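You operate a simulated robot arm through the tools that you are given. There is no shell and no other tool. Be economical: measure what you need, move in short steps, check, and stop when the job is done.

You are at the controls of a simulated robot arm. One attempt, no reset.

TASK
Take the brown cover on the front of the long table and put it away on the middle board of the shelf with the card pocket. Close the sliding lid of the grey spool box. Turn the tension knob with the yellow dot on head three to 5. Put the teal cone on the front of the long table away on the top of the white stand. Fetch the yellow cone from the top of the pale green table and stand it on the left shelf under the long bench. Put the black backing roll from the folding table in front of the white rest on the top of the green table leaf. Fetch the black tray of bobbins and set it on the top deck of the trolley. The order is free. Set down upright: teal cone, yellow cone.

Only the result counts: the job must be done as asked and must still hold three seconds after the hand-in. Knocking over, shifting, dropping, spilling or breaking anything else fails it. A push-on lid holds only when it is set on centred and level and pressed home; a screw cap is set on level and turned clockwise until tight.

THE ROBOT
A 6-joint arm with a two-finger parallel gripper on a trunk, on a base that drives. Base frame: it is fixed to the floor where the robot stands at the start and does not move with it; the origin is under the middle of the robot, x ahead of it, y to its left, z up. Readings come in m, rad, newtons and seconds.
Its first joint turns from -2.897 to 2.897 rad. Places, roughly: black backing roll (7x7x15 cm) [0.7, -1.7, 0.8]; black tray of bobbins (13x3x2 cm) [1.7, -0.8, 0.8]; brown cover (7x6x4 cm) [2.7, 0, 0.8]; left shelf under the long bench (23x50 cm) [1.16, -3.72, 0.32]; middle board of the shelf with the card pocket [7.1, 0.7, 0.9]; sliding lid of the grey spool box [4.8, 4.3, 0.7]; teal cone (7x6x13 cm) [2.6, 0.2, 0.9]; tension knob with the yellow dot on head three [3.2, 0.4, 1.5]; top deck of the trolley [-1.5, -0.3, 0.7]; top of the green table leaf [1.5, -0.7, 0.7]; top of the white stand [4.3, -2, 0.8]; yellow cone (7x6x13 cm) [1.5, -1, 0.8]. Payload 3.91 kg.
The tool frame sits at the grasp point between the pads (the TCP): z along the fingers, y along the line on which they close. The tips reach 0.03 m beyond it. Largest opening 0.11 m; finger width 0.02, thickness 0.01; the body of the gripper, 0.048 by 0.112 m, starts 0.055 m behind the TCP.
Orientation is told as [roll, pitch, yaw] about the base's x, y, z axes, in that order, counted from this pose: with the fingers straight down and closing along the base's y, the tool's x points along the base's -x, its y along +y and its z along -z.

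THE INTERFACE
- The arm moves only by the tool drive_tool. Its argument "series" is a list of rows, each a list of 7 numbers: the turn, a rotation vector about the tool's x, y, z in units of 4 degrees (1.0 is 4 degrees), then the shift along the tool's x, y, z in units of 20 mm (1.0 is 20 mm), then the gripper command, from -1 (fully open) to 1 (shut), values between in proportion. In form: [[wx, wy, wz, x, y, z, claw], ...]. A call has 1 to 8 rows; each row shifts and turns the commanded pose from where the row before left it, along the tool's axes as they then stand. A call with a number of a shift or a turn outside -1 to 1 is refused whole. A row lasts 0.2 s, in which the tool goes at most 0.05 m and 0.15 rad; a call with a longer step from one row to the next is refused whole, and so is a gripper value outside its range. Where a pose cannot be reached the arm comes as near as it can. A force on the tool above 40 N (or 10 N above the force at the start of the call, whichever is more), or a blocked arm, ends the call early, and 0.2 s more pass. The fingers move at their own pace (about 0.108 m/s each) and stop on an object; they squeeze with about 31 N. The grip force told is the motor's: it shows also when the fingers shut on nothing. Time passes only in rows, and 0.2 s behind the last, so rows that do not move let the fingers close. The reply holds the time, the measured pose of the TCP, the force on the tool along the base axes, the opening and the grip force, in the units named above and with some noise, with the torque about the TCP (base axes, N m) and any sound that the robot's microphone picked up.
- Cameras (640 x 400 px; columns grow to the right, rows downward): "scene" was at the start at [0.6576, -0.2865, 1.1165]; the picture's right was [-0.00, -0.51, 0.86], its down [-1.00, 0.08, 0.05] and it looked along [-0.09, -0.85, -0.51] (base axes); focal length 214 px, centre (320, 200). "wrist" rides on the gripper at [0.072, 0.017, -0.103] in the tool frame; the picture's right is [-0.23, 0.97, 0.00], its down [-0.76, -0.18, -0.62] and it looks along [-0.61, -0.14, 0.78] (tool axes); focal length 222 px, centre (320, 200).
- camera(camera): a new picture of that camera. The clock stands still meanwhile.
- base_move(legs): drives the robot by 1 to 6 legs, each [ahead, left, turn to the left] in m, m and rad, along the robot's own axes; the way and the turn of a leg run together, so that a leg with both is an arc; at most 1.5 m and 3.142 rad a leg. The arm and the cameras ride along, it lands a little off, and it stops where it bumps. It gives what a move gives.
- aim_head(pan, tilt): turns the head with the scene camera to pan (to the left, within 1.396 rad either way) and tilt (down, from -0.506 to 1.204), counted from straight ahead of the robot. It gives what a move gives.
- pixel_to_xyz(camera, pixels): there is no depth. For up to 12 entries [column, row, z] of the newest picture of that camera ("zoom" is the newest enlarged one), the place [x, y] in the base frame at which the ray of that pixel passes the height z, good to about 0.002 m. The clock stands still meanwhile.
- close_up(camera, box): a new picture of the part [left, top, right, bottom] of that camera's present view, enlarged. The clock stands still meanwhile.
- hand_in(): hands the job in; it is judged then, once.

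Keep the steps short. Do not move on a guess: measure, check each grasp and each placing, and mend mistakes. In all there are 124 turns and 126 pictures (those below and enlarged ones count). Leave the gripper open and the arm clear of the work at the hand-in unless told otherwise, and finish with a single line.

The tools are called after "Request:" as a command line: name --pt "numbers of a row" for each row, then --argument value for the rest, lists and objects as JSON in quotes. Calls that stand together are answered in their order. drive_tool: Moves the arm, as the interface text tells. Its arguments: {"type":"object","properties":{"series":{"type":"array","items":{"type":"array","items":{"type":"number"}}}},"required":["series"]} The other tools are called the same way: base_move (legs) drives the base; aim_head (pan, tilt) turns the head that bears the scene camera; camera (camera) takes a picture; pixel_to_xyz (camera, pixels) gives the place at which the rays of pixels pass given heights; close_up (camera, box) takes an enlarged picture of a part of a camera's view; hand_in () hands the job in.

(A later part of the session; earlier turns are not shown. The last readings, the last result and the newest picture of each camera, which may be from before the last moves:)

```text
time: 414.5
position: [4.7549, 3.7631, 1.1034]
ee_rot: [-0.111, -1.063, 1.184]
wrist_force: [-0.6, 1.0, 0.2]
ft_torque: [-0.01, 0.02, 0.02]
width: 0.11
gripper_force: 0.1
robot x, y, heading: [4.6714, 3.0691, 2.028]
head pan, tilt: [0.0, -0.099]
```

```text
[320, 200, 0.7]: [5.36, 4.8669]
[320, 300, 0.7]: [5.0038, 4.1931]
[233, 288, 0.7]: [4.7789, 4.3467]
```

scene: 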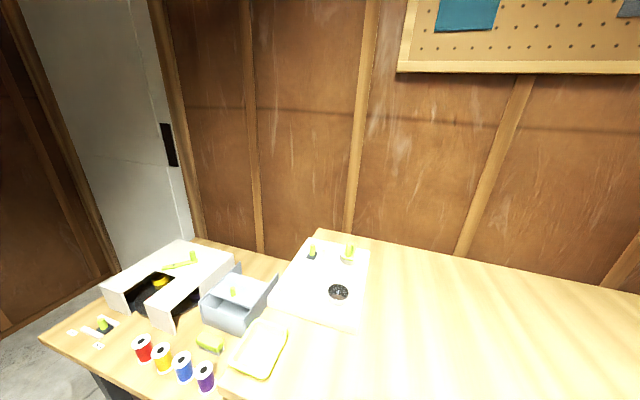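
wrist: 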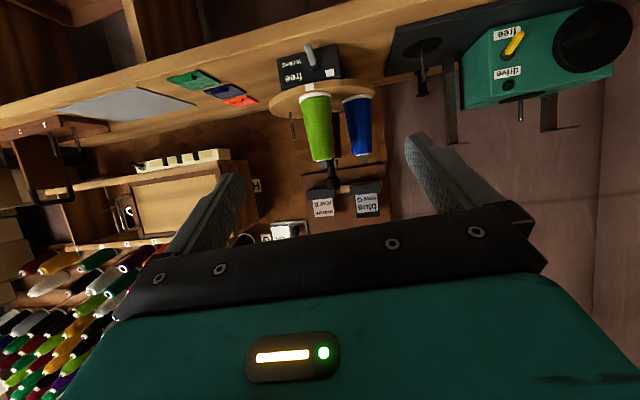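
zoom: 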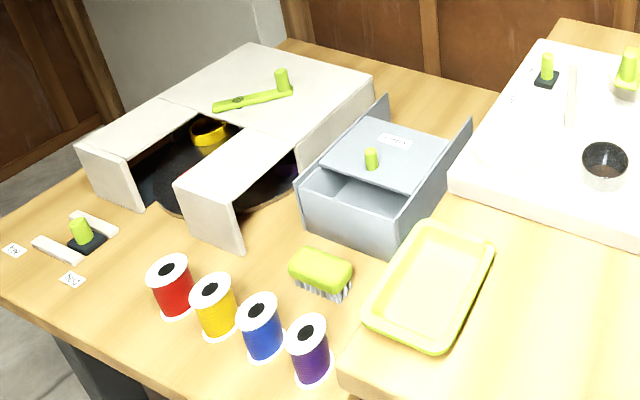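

The lid's knob is near (4.778,4.305). It must slide along (-0.7,-0.7) by about 4–5 cm. I'll turn the tool straight down with the closing direction along the slide, and drive closer.

Request:
aim_head --pan 1.3 --tilt 0

Request:
drive_tool --pt "0 1 0 0 0 0 -1" --pt "0 1 0 0 0 0 -1" --pt "0 1 0 0 0 0 -1" --pt "0 1 0 0 0 0 -1" --pt "0 1 0 0 0 0 -1" --pt "0 1 0 0 0 0 -1" --pt "0 1 0 0 0 0 -1" --pt "0 1 0 0 0 0 -1"

Request:
drive_tool --pt "0 1 0 0 0 0 -1" --pt "0 1 0 0 0 0 -1" --pt "0 1 0 0 0 0 -1" --pt "0 1 0 0 0 0 -1" --pt "0 1 0 0 0 0 -1" --pt "0 1 0 0 0 0 -1" --pt "0 1 0 0 0 0 -1" --pt "0 0.25 0 0 0 0 -1"

Request:
drive_tool --pt "0 0 -1 0 0 0 -1" --pt "0 0 -1 0 0 0 -1" --pt "0 0 -1 0 0 0 -1" --pt "0 0 -1 0 0 0 -1" --pt "0 0 -1 0 0 0 -1" --pt "0 0 -1 0 0 0 -1" --pt "0 0 -1 0 0 0 -1" --pt "0 0 -1 0 0 0 -1"

Request:
drive_tool --pt "0 0 -1 0 0 0 -0.2" --pt "0 0 -1 0 0 0 -0.2" --pt "0 0 -1 0 0 0 -0.2" --pt "0 0 -1 0 0 0 -0.2" --pt "0 0 -1 0 0 0 -0.2" --pt "0 0 -1 0 0 0 -0.2" --pt "0 0 -1 0 0 0 -0.2" --pt "0 0 -0.8 0 0 0 -0.2"

Request:
base_move --legs '[[0.422, -0.23, 0]]'

```text
time: 416.0
position: [4.7547, 3.7627, 1.1031]
ee_rot: [-0.11, -1.065, 1.184]
wrist_force: [-0.1, 0.4, 0.1]
ft_torque: [-0.01, -0.03, 0.0]
width: 0.1101
gripper_force: 0.1
robot x, y, heading: [4.6711, 3.0703, 2.028]
head pan, tilt: [1.3, 0.0]
```

```text
time: 417.8
position: [4.7542, 3.7643, 1.1039]
ee_rot: [-0.061, -0.509, 1.117]
wrist_force: [0.9, 0.4, 0.3]
ft_torque: [0.02, -0.01, 0.0]
width: 0.1102
gripper_force: 0.0
robot x, y, heading: [4.6707, 3.07, 2.033]
head pan, tilt: [1.3, 0.0]
```

```text
time: 419.6
position: [4.7529, 3.7635, 1.1032]
ee_rot: [-0.052, -0.003, 1.087]
wrist_force: [-0.1, 0.3, 0.0]
ft_torque: [0.02, 0.04, 0.0]
width: 0.11
gripper_force: 0.0
robot x, y, heading: [4.6665, 3.073, 2.031]
head pan, tilt: [1.3, 0.0]
```

```text
time: 421.4
position: [4.7542, 3.7649, 1.1025]
ee_rot: [-0.046, 0.024, 1.644]
wrist_force: [-0.1, 0.5, 0.2]
ft_torque: [0.01, 0.02, 0.0]
width: 0.1101
gripper_force: 0.1
robot x, y, heading: [4.6696, 3.0712, 2.029]
head pan, tilt: [1.3, 0.0]
```

```text
time: 423.2
position: [4.754, 3.7639, 1.1029]
ee_rot: [-0.024, 0.047, 2.19]
wrist_force: [-0.3, -0.1, -0.5]
ft_torque: [0.01, -0.01, 0.03]
width: 0.066
gripper_force: 0.0
robot x, y, heading: [4.6703, 3.0712, 2.025]
head pan, tilt: [1.3, 0.0]
```

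```text
time: 426.1
position: [4.7702, 4.2458, 1.1032]
ee_rot: [-0.027, 0.045, 2.198]
wrist_force: [-0.4, 0.0, 0.3]
ft_torque: [-0.02, 0.02, 0.03]
width: 0.066
gripper_force: 0.0
robot x, y, heading: [4.6879, 3.5525, 2.043]
head pan, tilt: [1.3, 0.0]
```

I'll fine-align, position over the knob, descend to z≈0.80 and check with the wrist camera.

Request:
drive_tool --pt "0.75 0 -1 0 0 1 -0.2" --pt "0 0 -1 0 0 1 -0.2" --pt "0 0 -0.26 -0.6 -0.79 1 -0.2" --pt "0 0 0 -0.6 -0.79 1 -0.2" --pt "0 0 0 -0.6 -0.79 1 -0.2" --pt "0 0 0 0 0 1 -0.2" --pt "0 0 0 0 0 1 -0.2" --pt "0 0 0 0 0 1 -0.2"

Request:
drive_tool --pt "0 0 0 0 0 1 -0.2" --pt "0 0 0 0 0 1 -0.2" --pt "0 0 0 0 0 1 -0.2" --pt "0 0 0 0 0 1 -0.2" --pt "0 0 0 0 0 1 -0.2" --pt "0 0 0 0 0 1 -0.2" --pt "0 0 0 0 0 0.6 -0.2"

Request:
camera --camera "wrist"

```text
time: 427.9
position: [4.7911, 4.3036, 0.9462]
ee_rot: [-0.073, 0.055, 2.359]
wrist_force: [0.1, -0.5, 0.5]
ft_torque: [0.0, -0.03, 0.01]
width: 0.0661
gripper_force: 0.1
robot x, y, heading: [4.6903, 3.5519, 2.041]
head pan, tilt: [1.3, 0.0]
```

```text
time: 429.5
position: [4.8057, 4.3051, 0.8142]
ee_rot: [-0.071, 0.056, 2.358]
wrist_force: [0.2, -0.6, 0.1]
ft_torque: [0.03, 0.0, -0.01]
width: 0.0662
gripper_force: 0.1
robot x, y, heading: [4.6894, 3.5492, 2.044]
head pan, tilt: [1.3, 0.0]
```

```text
16 pictures are left
```

wrist: 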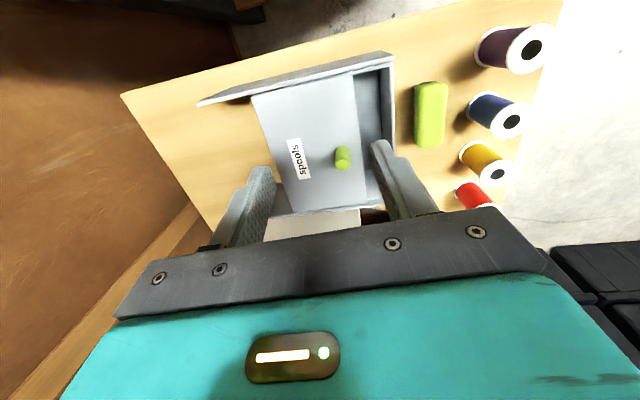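

I'll level the tool (wx -1, wy -0.8) and compute the knob position from this picture.

Request:
pixel_to_xyz --camera "wrist" --pixels '[[338, 158, 0.68], [338, 158, 0.7], [346, 158, 0.71], [346, 158, 0.73], [385, 110, 0.69], [395, 60, 0.7], [358, 100, 0.69], [300, 160, 0.69]]'

Request:
drive_tool --pt "-1 -0.8 0 0 0 0 -0.2" --pt "0 0 0 0 0 0 -0.2"

```text
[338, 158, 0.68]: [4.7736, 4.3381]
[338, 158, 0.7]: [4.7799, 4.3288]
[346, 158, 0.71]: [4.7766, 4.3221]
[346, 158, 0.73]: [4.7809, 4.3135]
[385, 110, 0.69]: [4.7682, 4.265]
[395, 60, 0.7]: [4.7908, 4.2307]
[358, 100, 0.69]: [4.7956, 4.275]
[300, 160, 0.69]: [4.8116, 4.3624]
```

```text
time: 430.1
position: [4.8052, 4.3052, 0.8142]
ee_rot: [-0.002, 0.0, 2.36]
wrist_force: [0.0, 0.0, 0.2]
ft_torque: [0.01, -0.01, 0.03]
width: 0.0661
gripper_force: 0.0
robot x, y, heading: [4.6916, 3.551, 2.042]
head pan, tilt: [1.3, 0.0]
```

The knob is at (4.777,4.331), base z≈0.69. I'll shift 4 cm, descend to TCP 0.727, close on the knob.

Request:
drive_tool --pt "0 0 0 -0.95 0 0 -0.2" --pt "0 0 0 -0.95 0.05 0 -0.2" --pt "0 0 0 0 0 1 -0.2" --pt "0 0 0 0 0 1 -0.2" --pt "0 0 0 0 0 1 -0.2" --pt "0 0 0 0 0 1 -0.2" --pt "0 0 0 0 0 0.35 -0.2"

Request:
camera --camera "wrist"

Request:
drive_tool --pt "0 0 0 0 0 0 1" --pt "0 0 0 0 0 0 1" --pt "0 0 0 0 0 0 1"

```text
time: 431.7
position: [4.7748, 4.3333, 0.7267]
ee_rot: [-0.001, -0.001, 2.36]
wrist_force: [0.4, 0.1, -0.1]
ft_torque: [0.04, -0.03, 0.0]
width: 0.066
gripper_force: 0.0
robot x, y, heading: [4.69, 3.5538, 2.038]
head pan, tilt: [1.3, 0.0]
```

```text
15 pictures are left
```

wrist: 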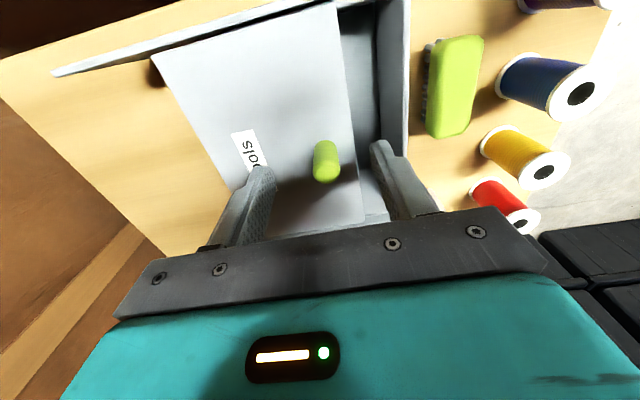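

```text
time: 432.5
position: [4.7769, 4.3316, 0.7286]
ee_rot: [-0.002, 0.001, 2.359]
wrist_force: [0.2, -0.8, -1.8]
ft_torque: [-0.39, 0.42, 0.03]
width: 0.0147
gripper_force: 44.8
robot x, y, heading: [4.6919, 3.5519, 2.039]
head pan, tilt: [1.3, 0.0]
```

The knob is gripped (0.0147). I'll slide toward the front along +y of the tool, until it stops.

Request:
drive_tool --pt "0 0 0 0 0.4 0 1" --pt "0 0 0 0 0.4 0 1" --pt "0 0 0 0 0.4 0 1" --pt "0 0 0 0 0.4 0 1" --pt "0 0 0 0 0.4 0 1" --pt "0 0 0 0 0.4 0 1" --pt "0 0 0 0 0.4 0 1" --pt "0 0 0 0 0.4 0 1"

Request:
camera --camera "wrist"

```text
time: 433.9
position: [4.7462, 4.3021, 0.7269]
ee_rot: [-0.008, -0.004, 2.358]
wrist_force: [6.7, 14.6, -8.5]
ft_torque: [-0.14, 0.48, 0.06]
width: 0.0148
gripper_force: 44.7
robot x, y, heading: [4.6918, 3.552, 2.038]
head pan, tilt: [1.3, 0.0]
stopped in row 7: the force on the tool passed its limit at 49 N (the readings are from after the stop); the commanded pose is now the measured one
```

```text
14 pictures are left
```

wrist: 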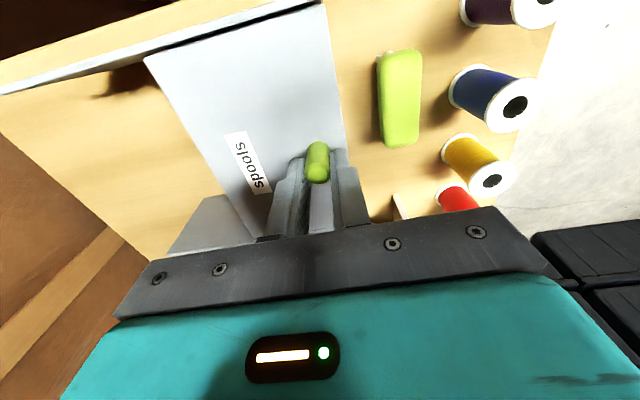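

The lid slid 4.25 cm and hit its stop: closed. I'll release, rise, and drive to the front of head three for the tension knob, then set the tool horizontal.

Request:
drive_tool --pt "0 0 0 0 0 0 0.3" --pt "0 0 0 0 0 0 0.3" --pt "0 0 0 0 0 -1 0.3" --pt "0 0 0 0 0 -1 0.3" --pt "0 0 0 0 0 -1 0.3" --pt "0 0 0 0 0 -1 0.3" --pt "0 0 0 0 0 -1 0.3" --pt "0 0 0 0 0 -1 0.3"

Request:
camera --camera "wrist"

Request:
drive_tool --pt "0 0 1 0 0 -1 -1" --pt "0 0 1 0 0 -1 -1" --pt "0 0 1 0 0 -1 -1" --pt "0 0 1 0 0 -1 -1" --pt "0 0 1 0 0 -1 -1" --pt "0 0 1 0 0 -1 -1" --pt "0 0 1 0 0 -1 -1" --pt "0 0 1 0 0 -1 -1"

Request:
drive_tool --pt "0 0 1 0 0 -1 -1" --pt "0 0 1 0 0 -1 -1" --pt "0 0 1 0 0 -1 -1" --pt "0 0 1 0 0 -1 -1" --pt "0 0 0.3 0 0 -1 -1" --pt "0 0 0 0 0 -1 -1" --pt "0 0 0 0 0 -1 -1" --pt "0 0 0 0 0 -1 -1"

Request:
base_move --legs '[[-0.269, 0.686, 0], [-0.396, 1.21, 0], [0, 0, -2.32], [-0.431, -0.852, 0]]'

Request:
drive_tool --pt "0 -1 0 0 0 0 -1" --pt "0 -1 0 0 0 0 -1" --pt "0 -1 0 0 0 0 -1" --pt "0 -1 0 0 0 0 -1" --pt "0 -1 0 0 0 0 -1" --pt "0 -1 0 0 0 0 -1" --pt "0 -1 0 0 0 0 -1" --pt "0 -1 0 0 0 0 -1"

Request:
drive_tool --pt "0 -1 0 0 0 0 -1" --pt "0 -1 0 0 0 0 -1" --pt "0 -1 0 0 0 0 -1" --pt "0 -1 0 0 0 0 -1" --pt "0 -1 0 0 0 0 -1" --pt "0 -1 0 0 0 0 -1" --pt "0 -1 0 0 0 0 -1" --pt "0 -1 0 0 0 0 -1"

Request:
aim_head --pan 0 --tilt -0.1

Request:
camera --camera "scene"

```text
time: 435.7
position: [4.7462, 4.2999, 0.8463]
ee_rot: [-0.008, -0.003, 2.36]
wrist_force: [0.9, -0.1, -0.1]
ft_torque: [-0.02, 0.0, 0.01]
width: 0.0386
gripper_force: 0.0
robot x, y, heading: [4.6923, 3.5512, 2.038]
head pan, tilt: [1.3, 0.0]
```

```text
13 pictures are left
```

wrist: 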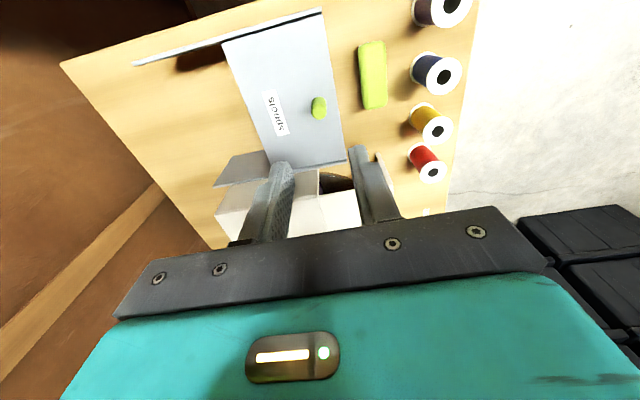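

```text
time: 437.5
position: [4.7446, 4.2967, 1.01]
ee_rot: [-0.004, -0.007, 1.798]
wrist_force: [0.2, 0.4, -1.4]
ft_torque: [0.02, -0.01, -0.01]
width: 0.11
gripper_force: 0.0
robot x, y, heading: [4.6925, 3.5527, 2.04]
head pan, tilt: [1.3, 0.0]
```

```text
time: 439.3
position: [4.7434, 4.2982, 1.1683]
ee_rot: [-0.003, -0.01, 1.499]
wrist_force: [-0.8, 0.5, -0.3]
ft_torque: [0.03, 0.02, 0.02]
width: 0.1099
gripper_force: 0.1
robot x, y, heading: [4.6932, 3.5532, 2.04]
head pan, tilt: [1.3, 0.0]
```

```text
time: 459.4
position: [3.1209, 0.8913, 1.1684]
ee_rot: [-0.005, -0.009, -0.842]
wrist_force: [-0.2, 0.3, 0.2]
ft_torque: [0.0, -0.01, -0.02]
width: 0.1099
gripper_force: 0.1
robot x, y, heading: [2.6216, 1.4473, -0.302]
head pan, tilt: [1.3, 0.0]
```

```text
time: 461.2
position: [3.1217, 0.8899, 1.1685]
ee_rot: [-0.003, -0.568, -0.842]
wrist_force: [0.3, -0.4, -0.1]
ft_torque: [0.02, -0.02, 0.0]
width: 0.11
gripper_force: 0.0
robot x, y, heading: [2.6244, 1.4449, -0.303]
head pan, tilt: [1.3, 0.0]
```

```text
time: 463.1
position: [3.1226, 0.8915, 1.1702]
ee_rot: [-0.007, -1.126, -0.836]
wrist_force: [0.7, 0.5, 0.5]
ft_torque: [-0.01, -0.03, 0.01]
width: 0.1099
gripper_force: 0.1
robot x, y, heading: [2.6197, 1.4462, -0.303]
head pan, tilt: [1.3, 0.0]
```

```text
time: 464.5
position: [3.1231, 0.8923, 1.1691]
ee_rot: [-0.007, -1.125, -0.837]
wrist_force: [0.1, -0.7, 0.1]
ft_torque: [-0.03, 0.02, -0.01]
width: 0.1099
gripper_force: 0.1
robot x, y, heading: [2.6249, 1.4451, -0.303]
head pan, tilt: [0.0, -0.099]
```

```text
12 pictures are left
```

scene: 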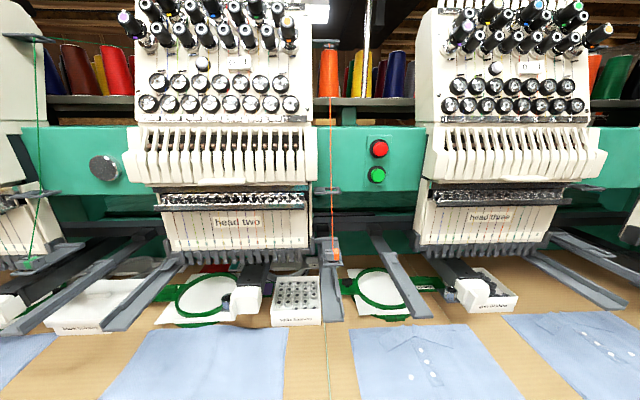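

The lid is closed flush. Head three is at right. I'll zoom in on its tension knobs.

Request:
close_up --camera "scene" --box '[425, 0, 625, 125]'

```text
3.20 times, centred on (525, 62) of scene
```

zoom: 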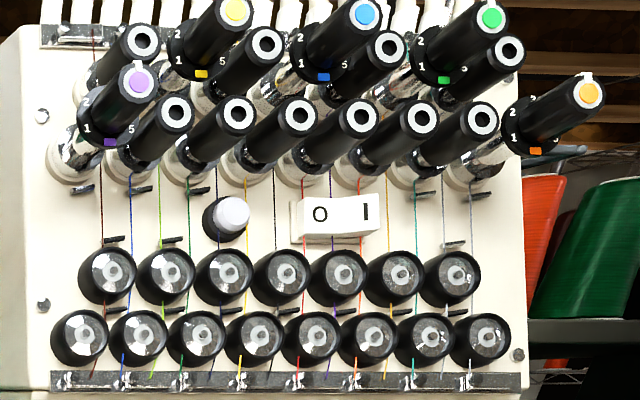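

The yellow-dot knob is in the upper row (zoom (232,10)). I'll raise the camera to its level and move the base right for a close frontal view.

Request:
drive_tool --pt "0 0 0 -0.915 0 -0.99 -1" --pt "0 0 0 -0.915 0 -0.99 -1" --pt "0 0 0 -0.915 0 -0.99 -1" --pt "0 0 0 -0.915 0 -0.99 -1" --pt "0 0 0 -0.915 0 -0.99 -1"

Request:
drive_tool --pt "0 0 0 -0.915 0 -0.99 -1" --pt "0 0 0 -0.915 0 -0.99 -1" --pt "0 0 0 -0.915 0 -0.99 -1" --pt "0 0 0 -0.915 0 -0.99 -1" --pt "0 0 0 -0.915 0 -0.99 -1"

Request:
base_move --legs '[[0.035, -0.334, 0]]'

Request:
close_up --camera "scene" --box '[200, 80, 440, 320]'

```text
time: 465.7
position: [3.0856, 0.9298, 1.2922]
ee_rot: [-0.008, -1.124, -0.838]
wrist_force: [0.7, 0.3, -0.3]
ft_torque: [0.0, 0.01, -0.02]
width: 0.1099
gripper_force: 0.1
robot x, y, heading: [2.6234, 1.4459, -0.3]
head pan, tilt: [0.0, -0.099]
```

```text
time: 466.9
position: [3.0558, 0.9663, 1.4184]
ee_rot: [-0.007, -1.123, -0.836]
wrist_force: [-0.7, 0.7, -1.4]
ft_torque: [-0.01, 0.02, -0.01]
width: 0.1102
gripper_force: 0.1
robot x, y, heading: [2.6235, 1.4452, -0.307]
head pan, tilt: [0.0, -0.099]
```

```text
time: 469.1
position: [2.9863, 0.6335, 1.4192]
ee_rot: [-0.009, -1.126, -0.84]
wrist_force: [0.0, 1.2, 0.7]
ft_torque: [-0.03, -0.01, 0.02]
width: 0.1101
gripper_force: 0.0
robot x, y, heading: [2.554, 1.1173, -0.308]
head pan, tilt: [0.0, -0.099]
```

```text
1.67 times, centred on (320, 200) of scene
```

zoom: 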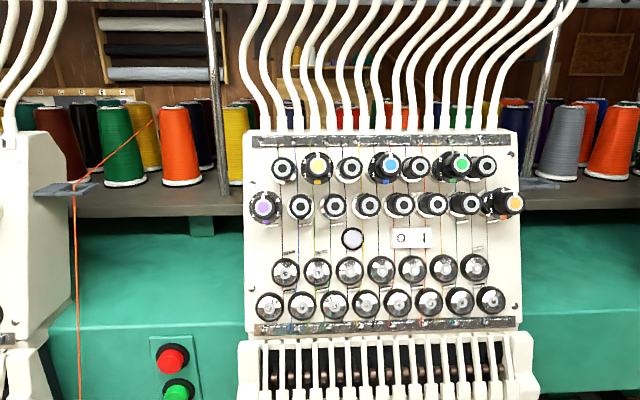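

The yellow-dot knob is at pixel (318,179), almost straight ahead. A tight zoom will let me read its scale.

Request:
close_up --camera "scene" --box '[298, 164, 338, 192]'

Request:
pixel_to_xyz --camera "scene" --pixels '[[318, 179, 1.4], [318, 179, 1.45], [318, 179, 1.5], [318, 179, 1.53]]'

```text
14.29 times, centred on (318, 178) of scene
```

zoom: 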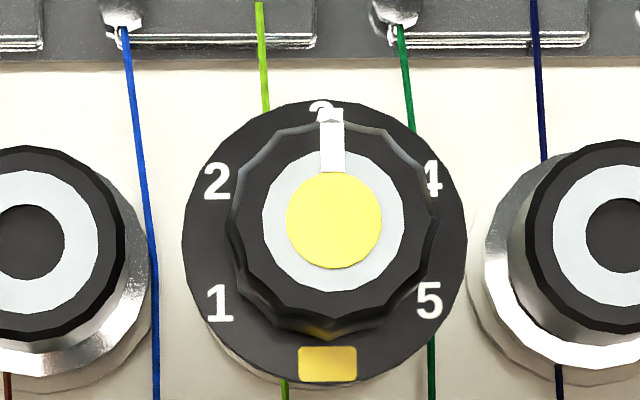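

```text
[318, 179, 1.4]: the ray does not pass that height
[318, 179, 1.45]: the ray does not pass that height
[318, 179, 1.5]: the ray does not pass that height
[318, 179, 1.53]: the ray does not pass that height
```

Pointer is at 3. The scale runs 60° per step, so 5 is 120° clockwise. Triangulated knob tip: (3.208,0.393,1.467), axis about 22° upward. I'll bring the base 0.2 m closer and set the pitch to 68°.

Request:
base_move --legs '[[0.173, -0.101, 0]]'

Request:
drive_tool --pt "0 -0.9 0 0 0 0 -0.2" --pt "0 0 0 0 0 0 -0.2"

```text
time: 470.7
position: [3.1258, 0.4906, 1.4182]
ee_rot: [-0.006, -1.125, -0.836]
wrist_force: [0.6, 0.6, 0.3]
ft_torque: [-0.01, 0.01, 0.05]
width: 0.1101
gripper_force: 0.0
robot x, y, heading: [2.6875, 0.9696, -0.303]
head pan, tilt: [0.0, -0.099]
```

```text
time: 471.3
position: [3.1262, 0.4903, 1.4197]
ee_rot: [-0.007, -1.189, -0.834]
wrist_force: [-0.6, -0.3, -0.6]
ft_torque: [-0.01, 0.02, -0.02]
width: 0.066
gripper_force: 0.0
robot x, y, heading: [2.6893, 0.9668, -0.299]
head pan, tilt: [0.0, -0.099]
```

I'll align laterally and vertically with the knob axis (still 7 cm away), then check with one picture.

Request:
drive_tool --pt "0 0 0 -0.914 -0.05 0 -0.2" --pt "0 0 0 -0.914 -0.05 0 -0.2" --pt "0 0 0 -0.914 -0.05 0 -0.2" --pt "0 0 0 -0.914 -0.05 0 -0.2" --pt "0 0 0 -0.914 -0.05 0 -0.2" --pt "0 0 0 0 0 1 -0.2" --pt "0 0 0 0 0 1 -0.2"

Request:
camera --camera "wrist"

```text
time: 472.9
position: [3.1686, 0.435, 1.4891]
ee_rot: [-0.006, -1.189, -0.833]
wrist_force: [0.9, 1.0, 0.0]
ft_torque: [0.01, -0.02, 0.04]
width: 0.0661
gripper_force: 0.0
robot x, y, heading: [2.6929, 0.9708, -0.299]
head pan, tilt: [0.0, -0.099]
```

```text
8 pictures are left
```

wrist: 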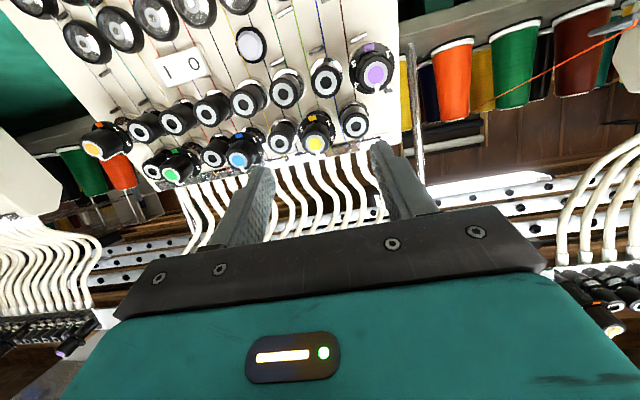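

The knob is centred on the finger axis (pixel (317,143) vs expected (320,144)). I'll pre-rotate -60°, advance 4.4 cm and close on the knob.

Request:
drive_tool --pt "0 0 -1 0 -0.11 0 -0.2" --pt "0 0 -1 0 0 0 -0.2" --pt "0 0 -1 0 0 0 -0.2" --pt "0 0 -1 0 0 0 -0.2" --pt "0 0 -1 0 0 0 -0.2" --pt "0 0 -1 0 0 0 -0.2" --pt "0 0 -1 0 0 0 -0.2" --pt "0 0 -1 0 0 0 -0.2"

Request:
drive_tool --pt "0 0 -1 0 0 0 -0.2" --pt "0 0 -1 0 0 0 -0.2" --pt "0 0 -1 0 0 0 -0.2" --pt "0 0 -1 0 0 0 -0.2" --pt "0 0 -1 0 0 0 -0.2" --pt "0 0 -1 0 0 0 -0.2" --pt "0 0 -1 0 0 0 -0.2" --pt "0 0 0 0 0 0 -0.2"

Request:
drive_tool --pt "0 0 0 0 0 0.55 0.1" --pt "0 0 0 0 0 0.55 0.1" --pt "0 0 0 0 0 0.55 0.1" --pt "0 0 0 0 0 0.55 0.1" --pt "0 0 0 0 0 0 0.1"

Request:
drive_tool --pt "0 0 0 0 0 0 1" --pt "0 0 0 0 0 0 1" --pt "0 0 0 0 0 0 1"

```text
time: 474.7
position: [3.1666, 0.4329, 1.4893]
ee_rot: [-0.925, -0.902, 0.195]
wrist_force: [-0.1, 0.8, 0.6]
ft_torque: [-0.02, -0.01, -0.01]
width: 0.0658
gripper_force: 0.1
robot x, y, heading: [2.692, 0.9685, -0.302]
head pan, tilt: [0.0, -0.099]
```

```text
time: 476.5
position: [3.1687, 0.4331, 1.4891]
ee_rot: [-1.136, -0.48, 0.52]
wrist_force: [0.6, -0.1, 1.1]
ft_torque: [0.05, 0.05, 0.02]
width: 0.0663
gripper_force: 0.1
robot x, y, heading: [2.6886, 0.9681, -0.301]
head pan, tilt: [0.0, -0.099]
```

```text
time: 477.7
position: [3.1928, 0.4033, 1.4723]
ee_rot: [-1.139, -0.479, 0.519]
wrist_force: [-19.5, 13.9, -0.3]
ft_torque: [0.53, 0.73, 0.46]
width: 0.0521
gripper_force: 2.6
robot x, y, heading: [2.6882, 0.9699, -0.305]
head pan, tilt: [0.0, -0.099]
```

```text
time: 478.1
position: [3.194, 0.4057, 1.4734]
ee_rot: [-1.134, -0.48, 0.521]
wrist_force: [-14.8, 22.3, -12.1]
ft_torque: [1.16, 0.81, 0.16]
width: 0.0215
gripper_force: 31.0
robot x, y, heading: [2.6894, 0.9688, -0.3]
head pan, tilt: [0.0, -0.099]
stopped in row 2: the force on the tool passed its limit at 53 N (the readings are from after the stop); the commanded pose is now the measured one
```

Gripped the knob (0.0215). I'll ease back 2 mm and turn clockwise in stages, watching forces.

Request:
drive_tool --pt "0 0 0 0 0 -0.1 1" --pt "0 0 0.5 0 0 0 1" --pt "0 0 1 0 0 0 1" --pt "0 0 1 0 0 0 1" --pt "0 0 1 0 0 0 1" --pt "0 0 1 0 0 0 1" --pt "0 0 1 0 0 0 1"

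```text
time: 478.9
position: [3.1953, 0.4073, 1.4743]
ee_rot: [-1.112, -0.547, 0.481]
wrist_force: [-4.1, 6.6, 0.0]
ft_torque: [0.55, 0.48, 0.1]
width: 0.0214
gripper_force: 45.0
robot x, y, heading: [2.6924, 0.9697, -0.297]
head pan, tilt: [0.0, -0.099]
stopped in row 3: the force on the tool passed its limit at 45 N (the readings are from after the stop); the commanded pose is now the measured one
```

The side force tripped, and the commanded pose re-centred. I'll continue turning in short calls.

Request:
drive_tool --pt "0 0 1 0 0 0 1" --pt "0 0 1 0 0 0 1" --pt "0 0 1 0 0 0 1" --pt "0 0 1 0 0 0 1" --pt "0 0 1 0 0 0 1" --pt "0 0 1 0 0 0 1"

Request:
drive_tool --pt "0 0 1 0 0 0 1" --pt "0 0 1 0 0 0 1" --pt "0 0 1 0 0 0 1" --pt "0 0 1 0 0 0 1" --pt "0 0 1 0 0 0 1" --pt "0 0 1 0 0 0 1"

```text
time: 480.3
position: [3.1943, 0.4051, 1.4729]
ee_rot: [-0.914, -0.907, 0.187]
wrist_force: [-5.1, 2.0, 13.4]
ft_torque: [0.63, 0.59, 0.23]
width: 0.022
gripper_force: 45.2
robot x, y, heading: [2.6894, 0.9684, -0.302]
head pan, tilt: [0.0, -0.099]
```

```text
time: 481.7
position: [3.1931, 0.4049, 1.4723]
ee_rot: [-0.322, -1.159, -0.493]
wrist_force: [-23.1, 7.3, 2.1]
ft_torque: [0.5, 0.31, 0.46]
width: 0.0225
gripper_force: 44.8
robot x, y, heading: [2.6896, 0.9675, -0.299]
head pan, tilt: [0.0, -0.099]
```

About 52° turned so far. I'll continue another 68°.

Request:
drive_tool --pt "0 0 1 0 0 0 1" --pt "0 0 1 0 0 0 1" --pt "0 0 1 0 0 0 1" --pt "0 0 1 0 0 0 1" --pt "0 0 1 0 0 0 1" --pt "0 0 1 0 0 0 1"

Request:
drive_tool --pt "0 0 1 0 0 0 1" --pt "0 0 1 0 0 0 1" --pt "0 0 1 0 0 0 1" --pt "0 0 1 0 0 0 1" --pt "0 0 1 0 0 0 1" --pt "0 0 1 0 0 0 1"

Request:
drive_tool --pt "0 0 1 0 0 0 1" --pt "0 0 1 0 0 0 1" --pt "0 0 1 0 0 0 1" --pt "0 0 1 0 0 0 1" --pt "0 0 0.9 0 0 0 1"

```text
time: 483.1
position: [3.192, 0.4037, 1.473]
ee_rot: [0.599, -1.096, -1.495]
wrist_force: [-29.5, 0.2, -5.2]
ft_torque: [0.51, 0.39, 0.32]
width: 0.0223
gripper_force: 45.3
robot x, y, heading: [2.6915, 0.9715, -0.296]
head pan, tilt: [0.0, -0.099]
```

```text
time: 484.5
position: [3.1925, 0.4052, 1.4724]
ee_rot: [1.009, -0.784, -1.989]
wrist_force: [-31.2, -5.0, -6.9]
ft_torque: [0.25, 0.14, 0.42]
width: 0.0222
gripper_force: 44.6
robot x, y, heading: [2.6904, 0.9712, -0.3]
head pan, tilt: [0.0, -0.099]
```

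```text
time: 485.1
position: [3.1924, 0.4042, 1.4716]
ee_rot: [1.059, -0.682, -2.072]
wrist_force: [-12.2, 0.7, -2.8]
ft_torque: [-0.25, -0.44, 0.28]
width: 0.0223
gripper_force: 45.0
robot x, y, heading: [2.6885, 0.97, -0.301]
head pan, tilt: [0.0, -0.099]
stopped in row 2: the force on the tool passed its limit at 45 N (the readings are from after the stop); the commanded pose is now the measured one
```

Tool roll is now about 47°, so about 13° remains.

Request:
drive_tool --pt "0 0 1 0 0 0 1" --pt "0 0 1 0 0 0 1" --pt "0 0 1 0 0 0 1" --pt "0 0 0.3 0 0 0 1"

```text
time: 486.1
position: [3.1921, 0.4036, 1.4722]
ee_rot: [1.128, -0.475, -2.198]
wrist_force: [-29.8, 5.6, -19.5]
ft_torque: [-0.43, 0.28, -0.37]
width: 0.0221
gripper_force: 44.7
robot x, y, heading: [2.6902, 0.9757, -0.301]
head pan, tilt: [0.0, -0.099]
```

Turned about 120°. I'll open slightly, back off straight, roll the tool level and check the pointer.

Request:
drive_tool --pt "0 0 0 0 0 0 0.4" --pt "0 0 0 0 0 -0.4 0.4" --pt "0 0 0 0 0 -1 0.4" --pt "0 0 0 0 0 -1 0.4" --pt "0 0 0 0 0 -1 0.4" --pt "0 0 0 0 0 -1 0.4" --pt "0 0 0 0 0 -1 0.4" --pt "0 0 0 0 0 -1 0.4"

Request:
drive_tool --pt "0 0 -1 0 0 -1 -1" --pt "0 0 -1 0 0 -1 -1" --pt "0 0 -1 0 0 -1 -1" --pt "0 0 -1 0 0 -1 -1" --pt "0 0 -1 0 0 -1 -1" --pt "0 0 -1 0 0 0 -1" --pt "0 0 -1 0 0 0 -1" --pt "0 0 -1 0 0 0 -1"

Request:
drive_tool --pt "0 0 -1 0 0 0 -1" --pt "0 0 -1 0 0 0 -1" --pt "0 0 -1 0 0 0 -1" --pt "0 0 -1 0 0 0 -1" --pt "0 0 -1 0 0 0 -1" --pt "0 0 -1 0 0 0 -1" --pt "0 0 -1 0 0 0 -1"

Request:
close_up --camera "scene" --box '[260, 190, 380, 265]'

```text
time: 487.9
position: [3.1152, 0.4914, 1.5203]
ee_rot: [1.129, -0.477, -2.195]
wrist_force: [0.7, 0.1, 0.0]
ft_torque: [-0.01, 0.0, -0.01]
width: 0.033
gripper_force: 0.0
robot x, y, heading: [2.6904, 0.9731, -0.301]
head pan, tilt: [0.0, -0.099]
```

```text
time: 489.7
position: [3.0542, 0.5635, 1.5589]
ee_rot: [0.855, -0.953, -1.793]
wrist_force: [0.1, 0.1, 0.2]
ft_torque: [-0.01, 0.02, 0.01]
width: 0.1101
gripper_force: 0.2
robot x, y, heading: [2.6919, 0.9675, -0.301]
head pan, tilt: [0.0, -0.099]
```

```text
time: 491.3
position: [3.054, 0.5614, 1.5587]
ee_rot: [0.009, -1.18, -0.848]
wrist_force: [0.3, 0.5, -0.9]
ft_torque: [-0.03, 0.01, -0.01]
width: 0.1098
gripper_force: 0.1
robot x, y, heading: [2.6884, 0.97, -0.297]
head pan, tilt: [0.0, -0.099]
```

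```text
5.33 times, centred on (320, 228) of scene
```

zoom: 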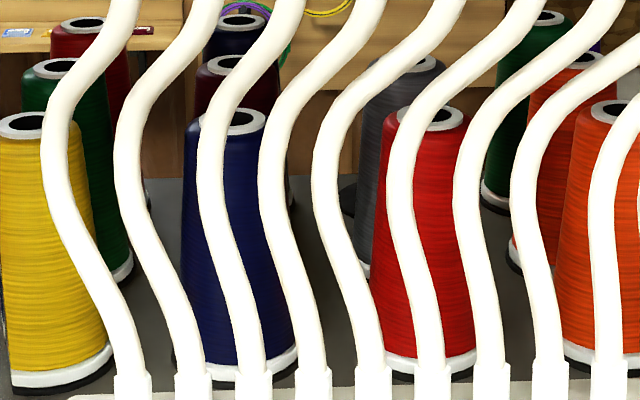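

The knob is lower in the view, around row 295. One more zoom there.

Request:
close_up --camera "scene" --box '[275, 262, 371, 322]'

```text
6.67 times, centred on (323, 292) of scene
```

zoom: 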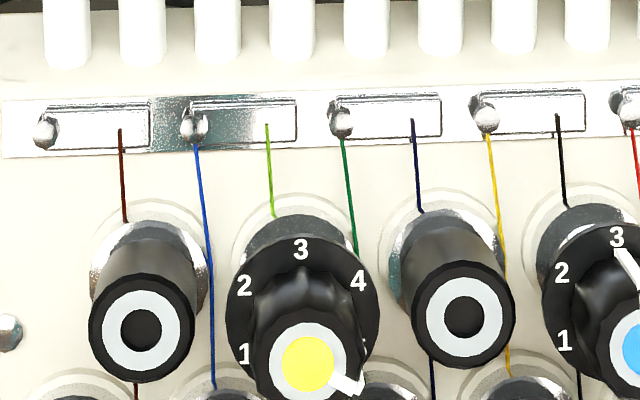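

The pointer now stands at 5. For the teal cone I'll move the base back and along the table, lower the tool to a viewing pose, and take pictures with calibration rays.

Request:
base_move --legs '[[-0.609, -0.327, 0]]'

Request:
drive_tool --pt "0 1 0 0.928 0 0.373 -1" --pt "0 1 0 0.9 0 0.44 -1" --pt "0 0 0 0.866 0 0.5 -1" --pt "0 0 0 0.866 0 0.5 -1" --pt "0 0 0 0.866 0 0.5 -1" --pt "0 0 0 0.866 0 0.5 -1" --pt "0 0 0 0.866 0 0.5 -1" --pt "0 0 0 0.866 0 0.5 -1"

Request:
drive_tool --pt "0 0 0 0.866 0 0.5 -1" --pt "0 0 0 0.866 0 0.5 -1" --pt "0 0 0 0.866 0 0.5 -1" --pt "0 0 0 0.866 0 0.5 -1" --pt "0 0 0 0.866 0 0.5 -1" --pt "0 0 0 0.866 0 0.5 -1" --pt "0 0 0 0.866 0 0.5 -1" --pt "0 0 0 0.866 0 0.5 -1"

Request:
drive_tool --pt "0 0 0 0.866 0 0.5 -1" --pt "0 0 0 0.866 0 0.5 -1" --pt "0 0 0 0.866 0 0.5 -1" --pt "0 0 0 0.866 0 0.5 -1" --pt "0 0 0 0.866 0 0.5 -1" --pt "0 0 0 0.866 0 0.5 -1" --pt "0 0 0 0.866 0 0.5 -1"

Request:
aim_head --pan 0 --tilt 0.15

Request:
camera --camera "scene"

Request:
pixel_to_xyz --camera "scene" --pixels '[[320, 200, 0.8], [320, 200, 0.9], [320, 120, 0.8], [320, 120, 0.9], [320, 300, 0.8], [320, 300, 0.9], [220, 200, 0.8], [220, 200, 0.9], [420, 200, 0.8], [420, 200, 0.9], [420, 120, 0.8], [220, 120, 0.8]]'

Request:
camera --camera "wrist"

Request:
pixel_to_xyz --camera "wrist" --pixels '[[320, 100, 0.8], [320, 100, 0.9], [320, 50, 0.8], [320, 50, 0.9], [220, 100, 0.8], [220, 100, 0.9], [420, 100, 0.8], [420, 100, 0.9], [320, 150, 0.8], [320, 150, 0.9], [220, 50, 0.8], [420, 50, 0.8]]'

```text
time: 495.1
position: [2.3754, 0.4189, 1.558]
ee_rot: [0.013, -1.179, -0.856]
wrist_force: [0.9, 0.6, 0.6]
ft_torque: [0.0, -0.01, 0.01]
width: 0.1098
gripper_force: 0.1
robot x, y, heading: [2.0143, 0.8321, -0.303]
head pan, tilt: [0.0, -0.099]
```

```text
time: 496.9
position: [2.3759, 0.4203, 1.3974]
ee_rot: [0.009, -1.041, -0.852]
wrist_force: [-0.2, 0.6, 0.2]
ft_torque: [0.03, 0.02, -0.02]
width: 0.11
gripper_force: 0.1
robot x, y, heading: [2.0123, 0.8291, -0.301]
head pan, tilt: [0.0, -0.099]
```

```text
time: 498.7
position: [2.3767, 0.4227, 1.2361]
ee_rot: [0.01, -1.043, -0.853]
wrist_force: [0.1, -0.8, -1.0]
ft_torque: [-0.03, -0.02, 0.0]
width: 0.1101
gripper_force: 0.1
robot x, y, heading: [2.014, 0.8305, -0.301]
head pan, tilt: [0.0, -0.099]
```

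```text
time: 500.3
position: [2.3751, 0.4256, 1.0987]
ee_rot: [0.011, -1.041, -0.852]
wrist_force: [-0.2, 0.2, -0.3]
ft_torque: [0.0, -0.02, -0.01]
width: 0.1103
gripper_force: 0.0
robot x, y, heading: [2.0123, 0.8302, -0.299]
head pan, tilt: [0.0, -0.099]
```

```text
time: 501.1
position: [2.3765, 0.4242, 1.0994]
ee_rot: [0.009, -1.041, -0.853]
wrist_force: [-0.5, 0.2, -0.1]
ft_torque: [-0.02, -0.01, 0.04]
width: 0.11
gripper_force: 0.0
robot x, y, heading: [2.0116, 0.8264, -0.298]
head pan, tilt: [0.0, 0.15]
```

```text
5 pictures are left
```

scene: 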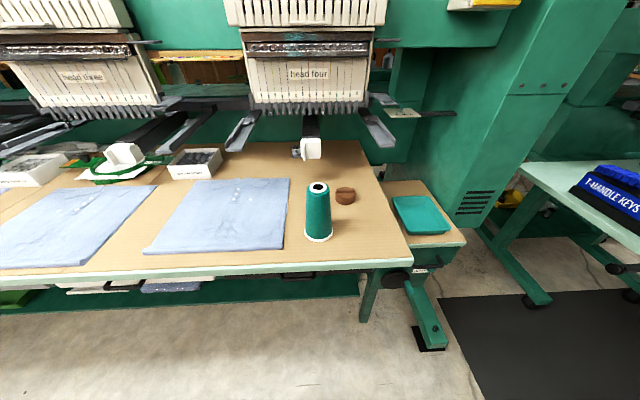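

```text
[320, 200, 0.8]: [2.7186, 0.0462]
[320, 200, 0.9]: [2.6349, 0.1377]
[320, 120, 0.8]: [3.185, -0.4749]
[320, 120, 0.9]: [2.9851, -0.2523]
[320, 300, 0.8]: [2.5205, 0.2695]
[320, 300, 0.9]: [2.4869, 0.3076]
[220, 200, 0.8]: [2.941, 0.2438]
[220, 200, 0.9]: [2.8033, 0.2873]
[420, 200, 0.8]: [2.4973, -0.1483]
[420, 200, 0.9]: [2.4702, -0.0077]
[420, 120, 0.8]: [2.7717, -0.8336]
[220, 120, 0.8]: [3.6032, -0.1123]
```

```text
4 pictures are left
```

wrist: 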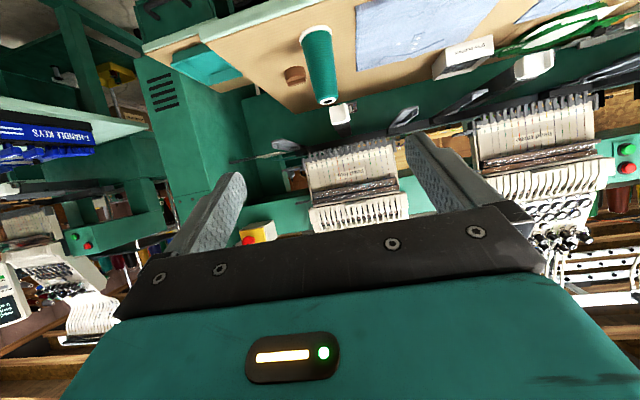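

```text
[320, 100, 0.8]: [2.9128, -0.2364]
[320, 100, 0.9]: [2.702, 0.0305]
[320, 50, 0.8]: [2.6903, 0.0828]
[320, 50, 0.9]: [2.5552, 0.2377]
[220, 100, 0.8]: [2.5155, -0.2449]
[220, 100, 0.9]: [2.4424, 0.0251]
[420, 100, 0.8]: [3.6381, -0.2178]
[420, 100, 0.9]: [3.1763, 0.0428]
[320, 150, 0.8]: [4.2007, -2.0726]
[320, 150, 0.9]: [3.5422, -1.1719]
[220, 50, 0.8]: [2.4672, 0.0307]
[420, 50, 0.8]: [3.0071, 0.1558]
```

Teal cone: (2.609,0.168), base z≈0.825. Cover ≈ (2.633,0.044). I'll grasp the teal cone from the front at 6 cm above its base, lift, lean it back, and drive the known route to the white stand.

Request:
aim_head --pan 0.9 --tilt 0.3

Request:
drive_tool --pt "0 0 0 0.8625 0.33 0.506 -1" --pt "0 0 0 0.8625 0 0.506 -1" --pt "0 0 0 0.8625 0 0.506 -1" --pt "0 0 0 0.8625 0 0.506 -1" --pt "0 0 0 0.8625 0 0.506 -1" --pt "0 0 0 0.8625 0 0.506 -1" --pt "0 0 0 0.8625 0 0.506 -1" --pt "0 0 0 0.8625 0 0.506 -1"

Request:
drive_tool --pt "0 0 0 0.8625 0 0.506 -1" --pt "0 0 0 0.8625 0 0.506 -1" --pt "0 0 0 0.6 0 0.35 -1" --pt "0 0 0 -0.506 0 0.8625 -1" --pt "0 0 0 -0.506 0 0.8625 -1" --pt "0 0 0 -0.506 0 0.8625 -1" --pt "0 0 0 -0.506 0 0.8625 -1" --pt "0 0 0 -0.506 0 0.8625 -1"

Request:
drive_tool --pt "0 0 0 -0.506 0 0.8625 -1" --pt "0 0 0 -0.506 0 0.8625 -1" --pt "0 0 0 -0.506 0 0.8625 -1" --pt "0 0 0 -0.506 0 0.8625 -1" --pt "0 0 0 -0.506 0 0.8625 -1" --pt "0 0 0 -0.506 0 0.8625 -1" --pt "0 0 0 -0.506 0 0.8625 -1" --pt "0 0 0 -0.506 0 0.8625 -1"

Request:
drive_tool --pt "0 0 0 -0.506 0 0.8625 -1" --pt "0 0 0 -0.506 0 0.8625 -1" --pt "0 0 0 -0.506 0 0.8625 -1" --pt "0 0 0 -0.506 0 0.8625 -1" --pt "0 0 0 -0.15 0 0.26 -1" --pt "0 0 0 0 0 0 -1"

Request:
camera --camera "wrist"

Request:
drive_tool --pt "0 0 0 0 0 0 1" --pt "0 0 0 0 0 0 1" --pt "0 0 0 0 0 0 1" --pt "0 0 0 0 0 0 1" --pt "0 0 0 -0.433 0 -0.25 1" --pt "0 0 0 -0.866 0 -0.5 1" --pt "0 0 0 -0.866 0 -0.5 1" --pt "0 0 0 -0.866 0 -0.5 1"

```text
time: 502.3
position: [2.3749, 0.4248, 1.0991]
ee_rot: [0.011, -1.04, -0.852]
wrist_force: [-0.2, 0.0, 0.0]
ft_torque: [0.02, 0.0, -0.01]
width: 0.11
gripper_force: 0.2
robot x, y, heading: [2.0128, 0.829, -0.3]
head pan, tilt: [0.901, 0.3]
```

```text
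time: 504.1
position: [2.3813, 0.4275, 0.9382]
ee_rot: [0.01, -1.041, -0.853]
wrist_force: [0.5, 0.5, 0.2]
ft_torque: [0.03, -0.05, 0.01]
width: 0.1098
gripper_force: 0.1
robot x, y, heading: [2.0161, 0.8289, -0.301]
head pan, tilt: [0.901, 0.3]
```

```text
time: 505.9
position: [2.4499, 0.3509, 0.883]
ee_rot: [0.01, -1.04, -0.851]
wrist_force: [0.0, -0.3, 0.4]
ft_torque: [-0.03, 0.0, -0.01]
width: 0.11
gripper_force: 0.0
robot x, y, heading: [2.0155, 0.8304, -0.301]
head pan, tilt: [0.901, 0.3]
```

```text
time: 507.7
position: [2.5542, 0.2342, 0.8844]
ee_rot: [0.011, -1.04, -0.85]
wrist_force: [0.5, 0.5, -0.2]
ft_torque: [-0.02, 0.0, 0.01]
width: 0.1103
gripper_force: 0.0
robot x, y, heading: [2.015, 0.8279, -0.302]
head pan, tilt: [0.901, 0.3]
```

```text
time: 509.1
position: [2.6106, 0.1698, 0.8841]
ee_rot: [0.008, -1.041, -0.85]
wrist_force: [-0.3, -0.4, 0.4]
ft_torque: [-0.03, -0.02, -0.01]
width: 0.1101
gripper_force: 0.2
robot x, y, heading: [2.0164, 0.8288, -0.305]
head pan, tilt: [0.901, 0.3]
```

```text
3 pictures are left
```

wrist: 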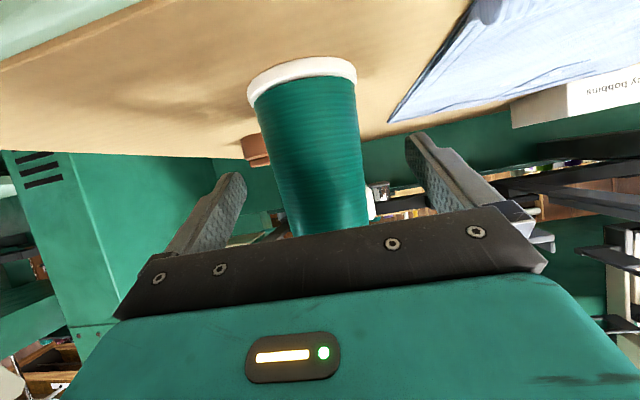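

```text
time: 510.9
position: [2.6108, 0.1702, 0.9546]
ee_rot: [0.012, -1.04, -0.852]
wrist_force: [0.3, -0.3, -1.7]
ft_torque: [0.02, -0.01, -0.01]
width: 0.0602
gripper_force: 30.3
robot x, y, heading: [2.012, 0.8303, -0.299]
head pan, tilt: [0.901, 0.3]
5 turns are left
```

The teal cone is gripped (0.0602) and lifted. I'll raise, retract, lean it back, and drive the route to the stand.

Request:
drive_tool --pt "0 0 0 -0.616 0 -0.933 1" --pt "0 0 0 -0.616 0 -0.933 1" --pt "0 0 0 -0.616 0 -0.933 1" --pt "0 0 0 -0.616 0 -0.933 1" --pt "0 0 0 -0.616 0 -0.933 1" --pt "0 0 0 -0.616 0 -0.933 1" --pt "0 0 0 -0.616 0 -0.933 1" --pt "0 0 0 -0.616 0 -0.933 1"

Request:
drive_tool --pt "0 0 0 0.5 0 -0.866 1" --pt "0 0 0 0.5 0 -0.866 1" --pt "0 0 0 0.5 0 -0.866 1" --pt "0 0 0 0.5 0 -0.866 1" --pt "0 0 0 0.5 0 -0.866 1" --pt "0 0 0 0.5 0 -0.866 1" --pt "0 0 0 0.5 0 -0.866 1" --pt "0 0 0 0.5 0 -0.866 1"

Request:
drive_tool --pt "0 -1 0 0 0 0 1" --pt "0 -1 0 0 0 0 1" --pt "0 -1 0 0 0 0 1" --pt "0 -1 0 0 0 0 1" --pt "0 -1 0 0 0 0 1" --pt "0 -1 0 0 0 0 1" --pt "0 -1 0 0 0 0 1" --pt "0 -1 0 0 0 0 1"

Request:
base_move --legs '[[0.293, 1.056, 0], [0, 0, -0.666], [-0.131, 1.126, 0], [0.106, 1.205, 0], [0.591, 0.466, 0], [0.82, 0.076, 0]]'

Request:
base_move --legs '[[0.942, -0.045, 0], [0.239, -1.286, 0], [0.267, -1.281, 0], [0.348, -1.304, 0]]'

```text
time: 512.7
position: [2.5592, 0.2277, 1.1141]
ee_rot: [0.008, -1.04, -0.852]
wrist_force: [0.4, -0.2, -1.1]
ft_torque: [0.03, 0.02, -0.03]
width: 0.0604
gripper_force: 30.6
robot x, y, heading: [2.0122, 0.8297, -0.301]
head pan, tilt: [0.901, 0.3]
```

```text
time: 514.5
position: [2.4505, 0.3483, 1.1132]
ee_rot: [0.009, -1.039, -0.849]
wrist_force: [0.1, -0.2, -1.5]
ft_torque: [0.05, 0.0, -0.01]
width: 0.0599
gripper_force: 30.8
robot x, y, heading: [2.0151, 0.8262, -0.3]
head pan, tilt: [0.901, 0.3]
```

```text
time: 516.3
position: [2.4562, 0.3523, 1.1155]
ee_rot: [0.07, -1.384, -0.878]
wrist_force: [-0.3, -0.2, -1.2]
ft_torque: [0.0, 0.01, 0.0]
width: 0.06
gripper_force: 30.5
out of reach, approached as far as the arm can: row 5, 6, 7, 8
robot x, y, heading: [2.0155, 0.828, -0.299]
head pan, tilt: [0.901, 0.3]
```

```text
time: 542.5
position: [5.8408, 1.7621, 1.1154]
ee_rot: [0.068, -1.383, -1.469]
wrist_force: [-0.8, -0.2, -1.1]
ft_torque: [0.06, 0.02, 0.0]
width: 0.059
gripper_force: 31.5
robot x, y, heading: [5.7388, 2.4093, -0.896]
head pan, tilt: [0.901, 0.3]
```

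```text
time: 566.2
position: [3.8539, -2.1164, 1.1154]
ee_rot: [0.068, -1.382, -1.535]
wrist_force: [0.2, -0.8, -1.2]
ft_torque: [0.02, 0.02, 0.0]
width: 0.0578
gripper_force: 30.7
robot x, y, heading: [3.8015, -1.4681, -0.961]
head pan, tilt: [0.901, 0.3]
4 turns are left
```

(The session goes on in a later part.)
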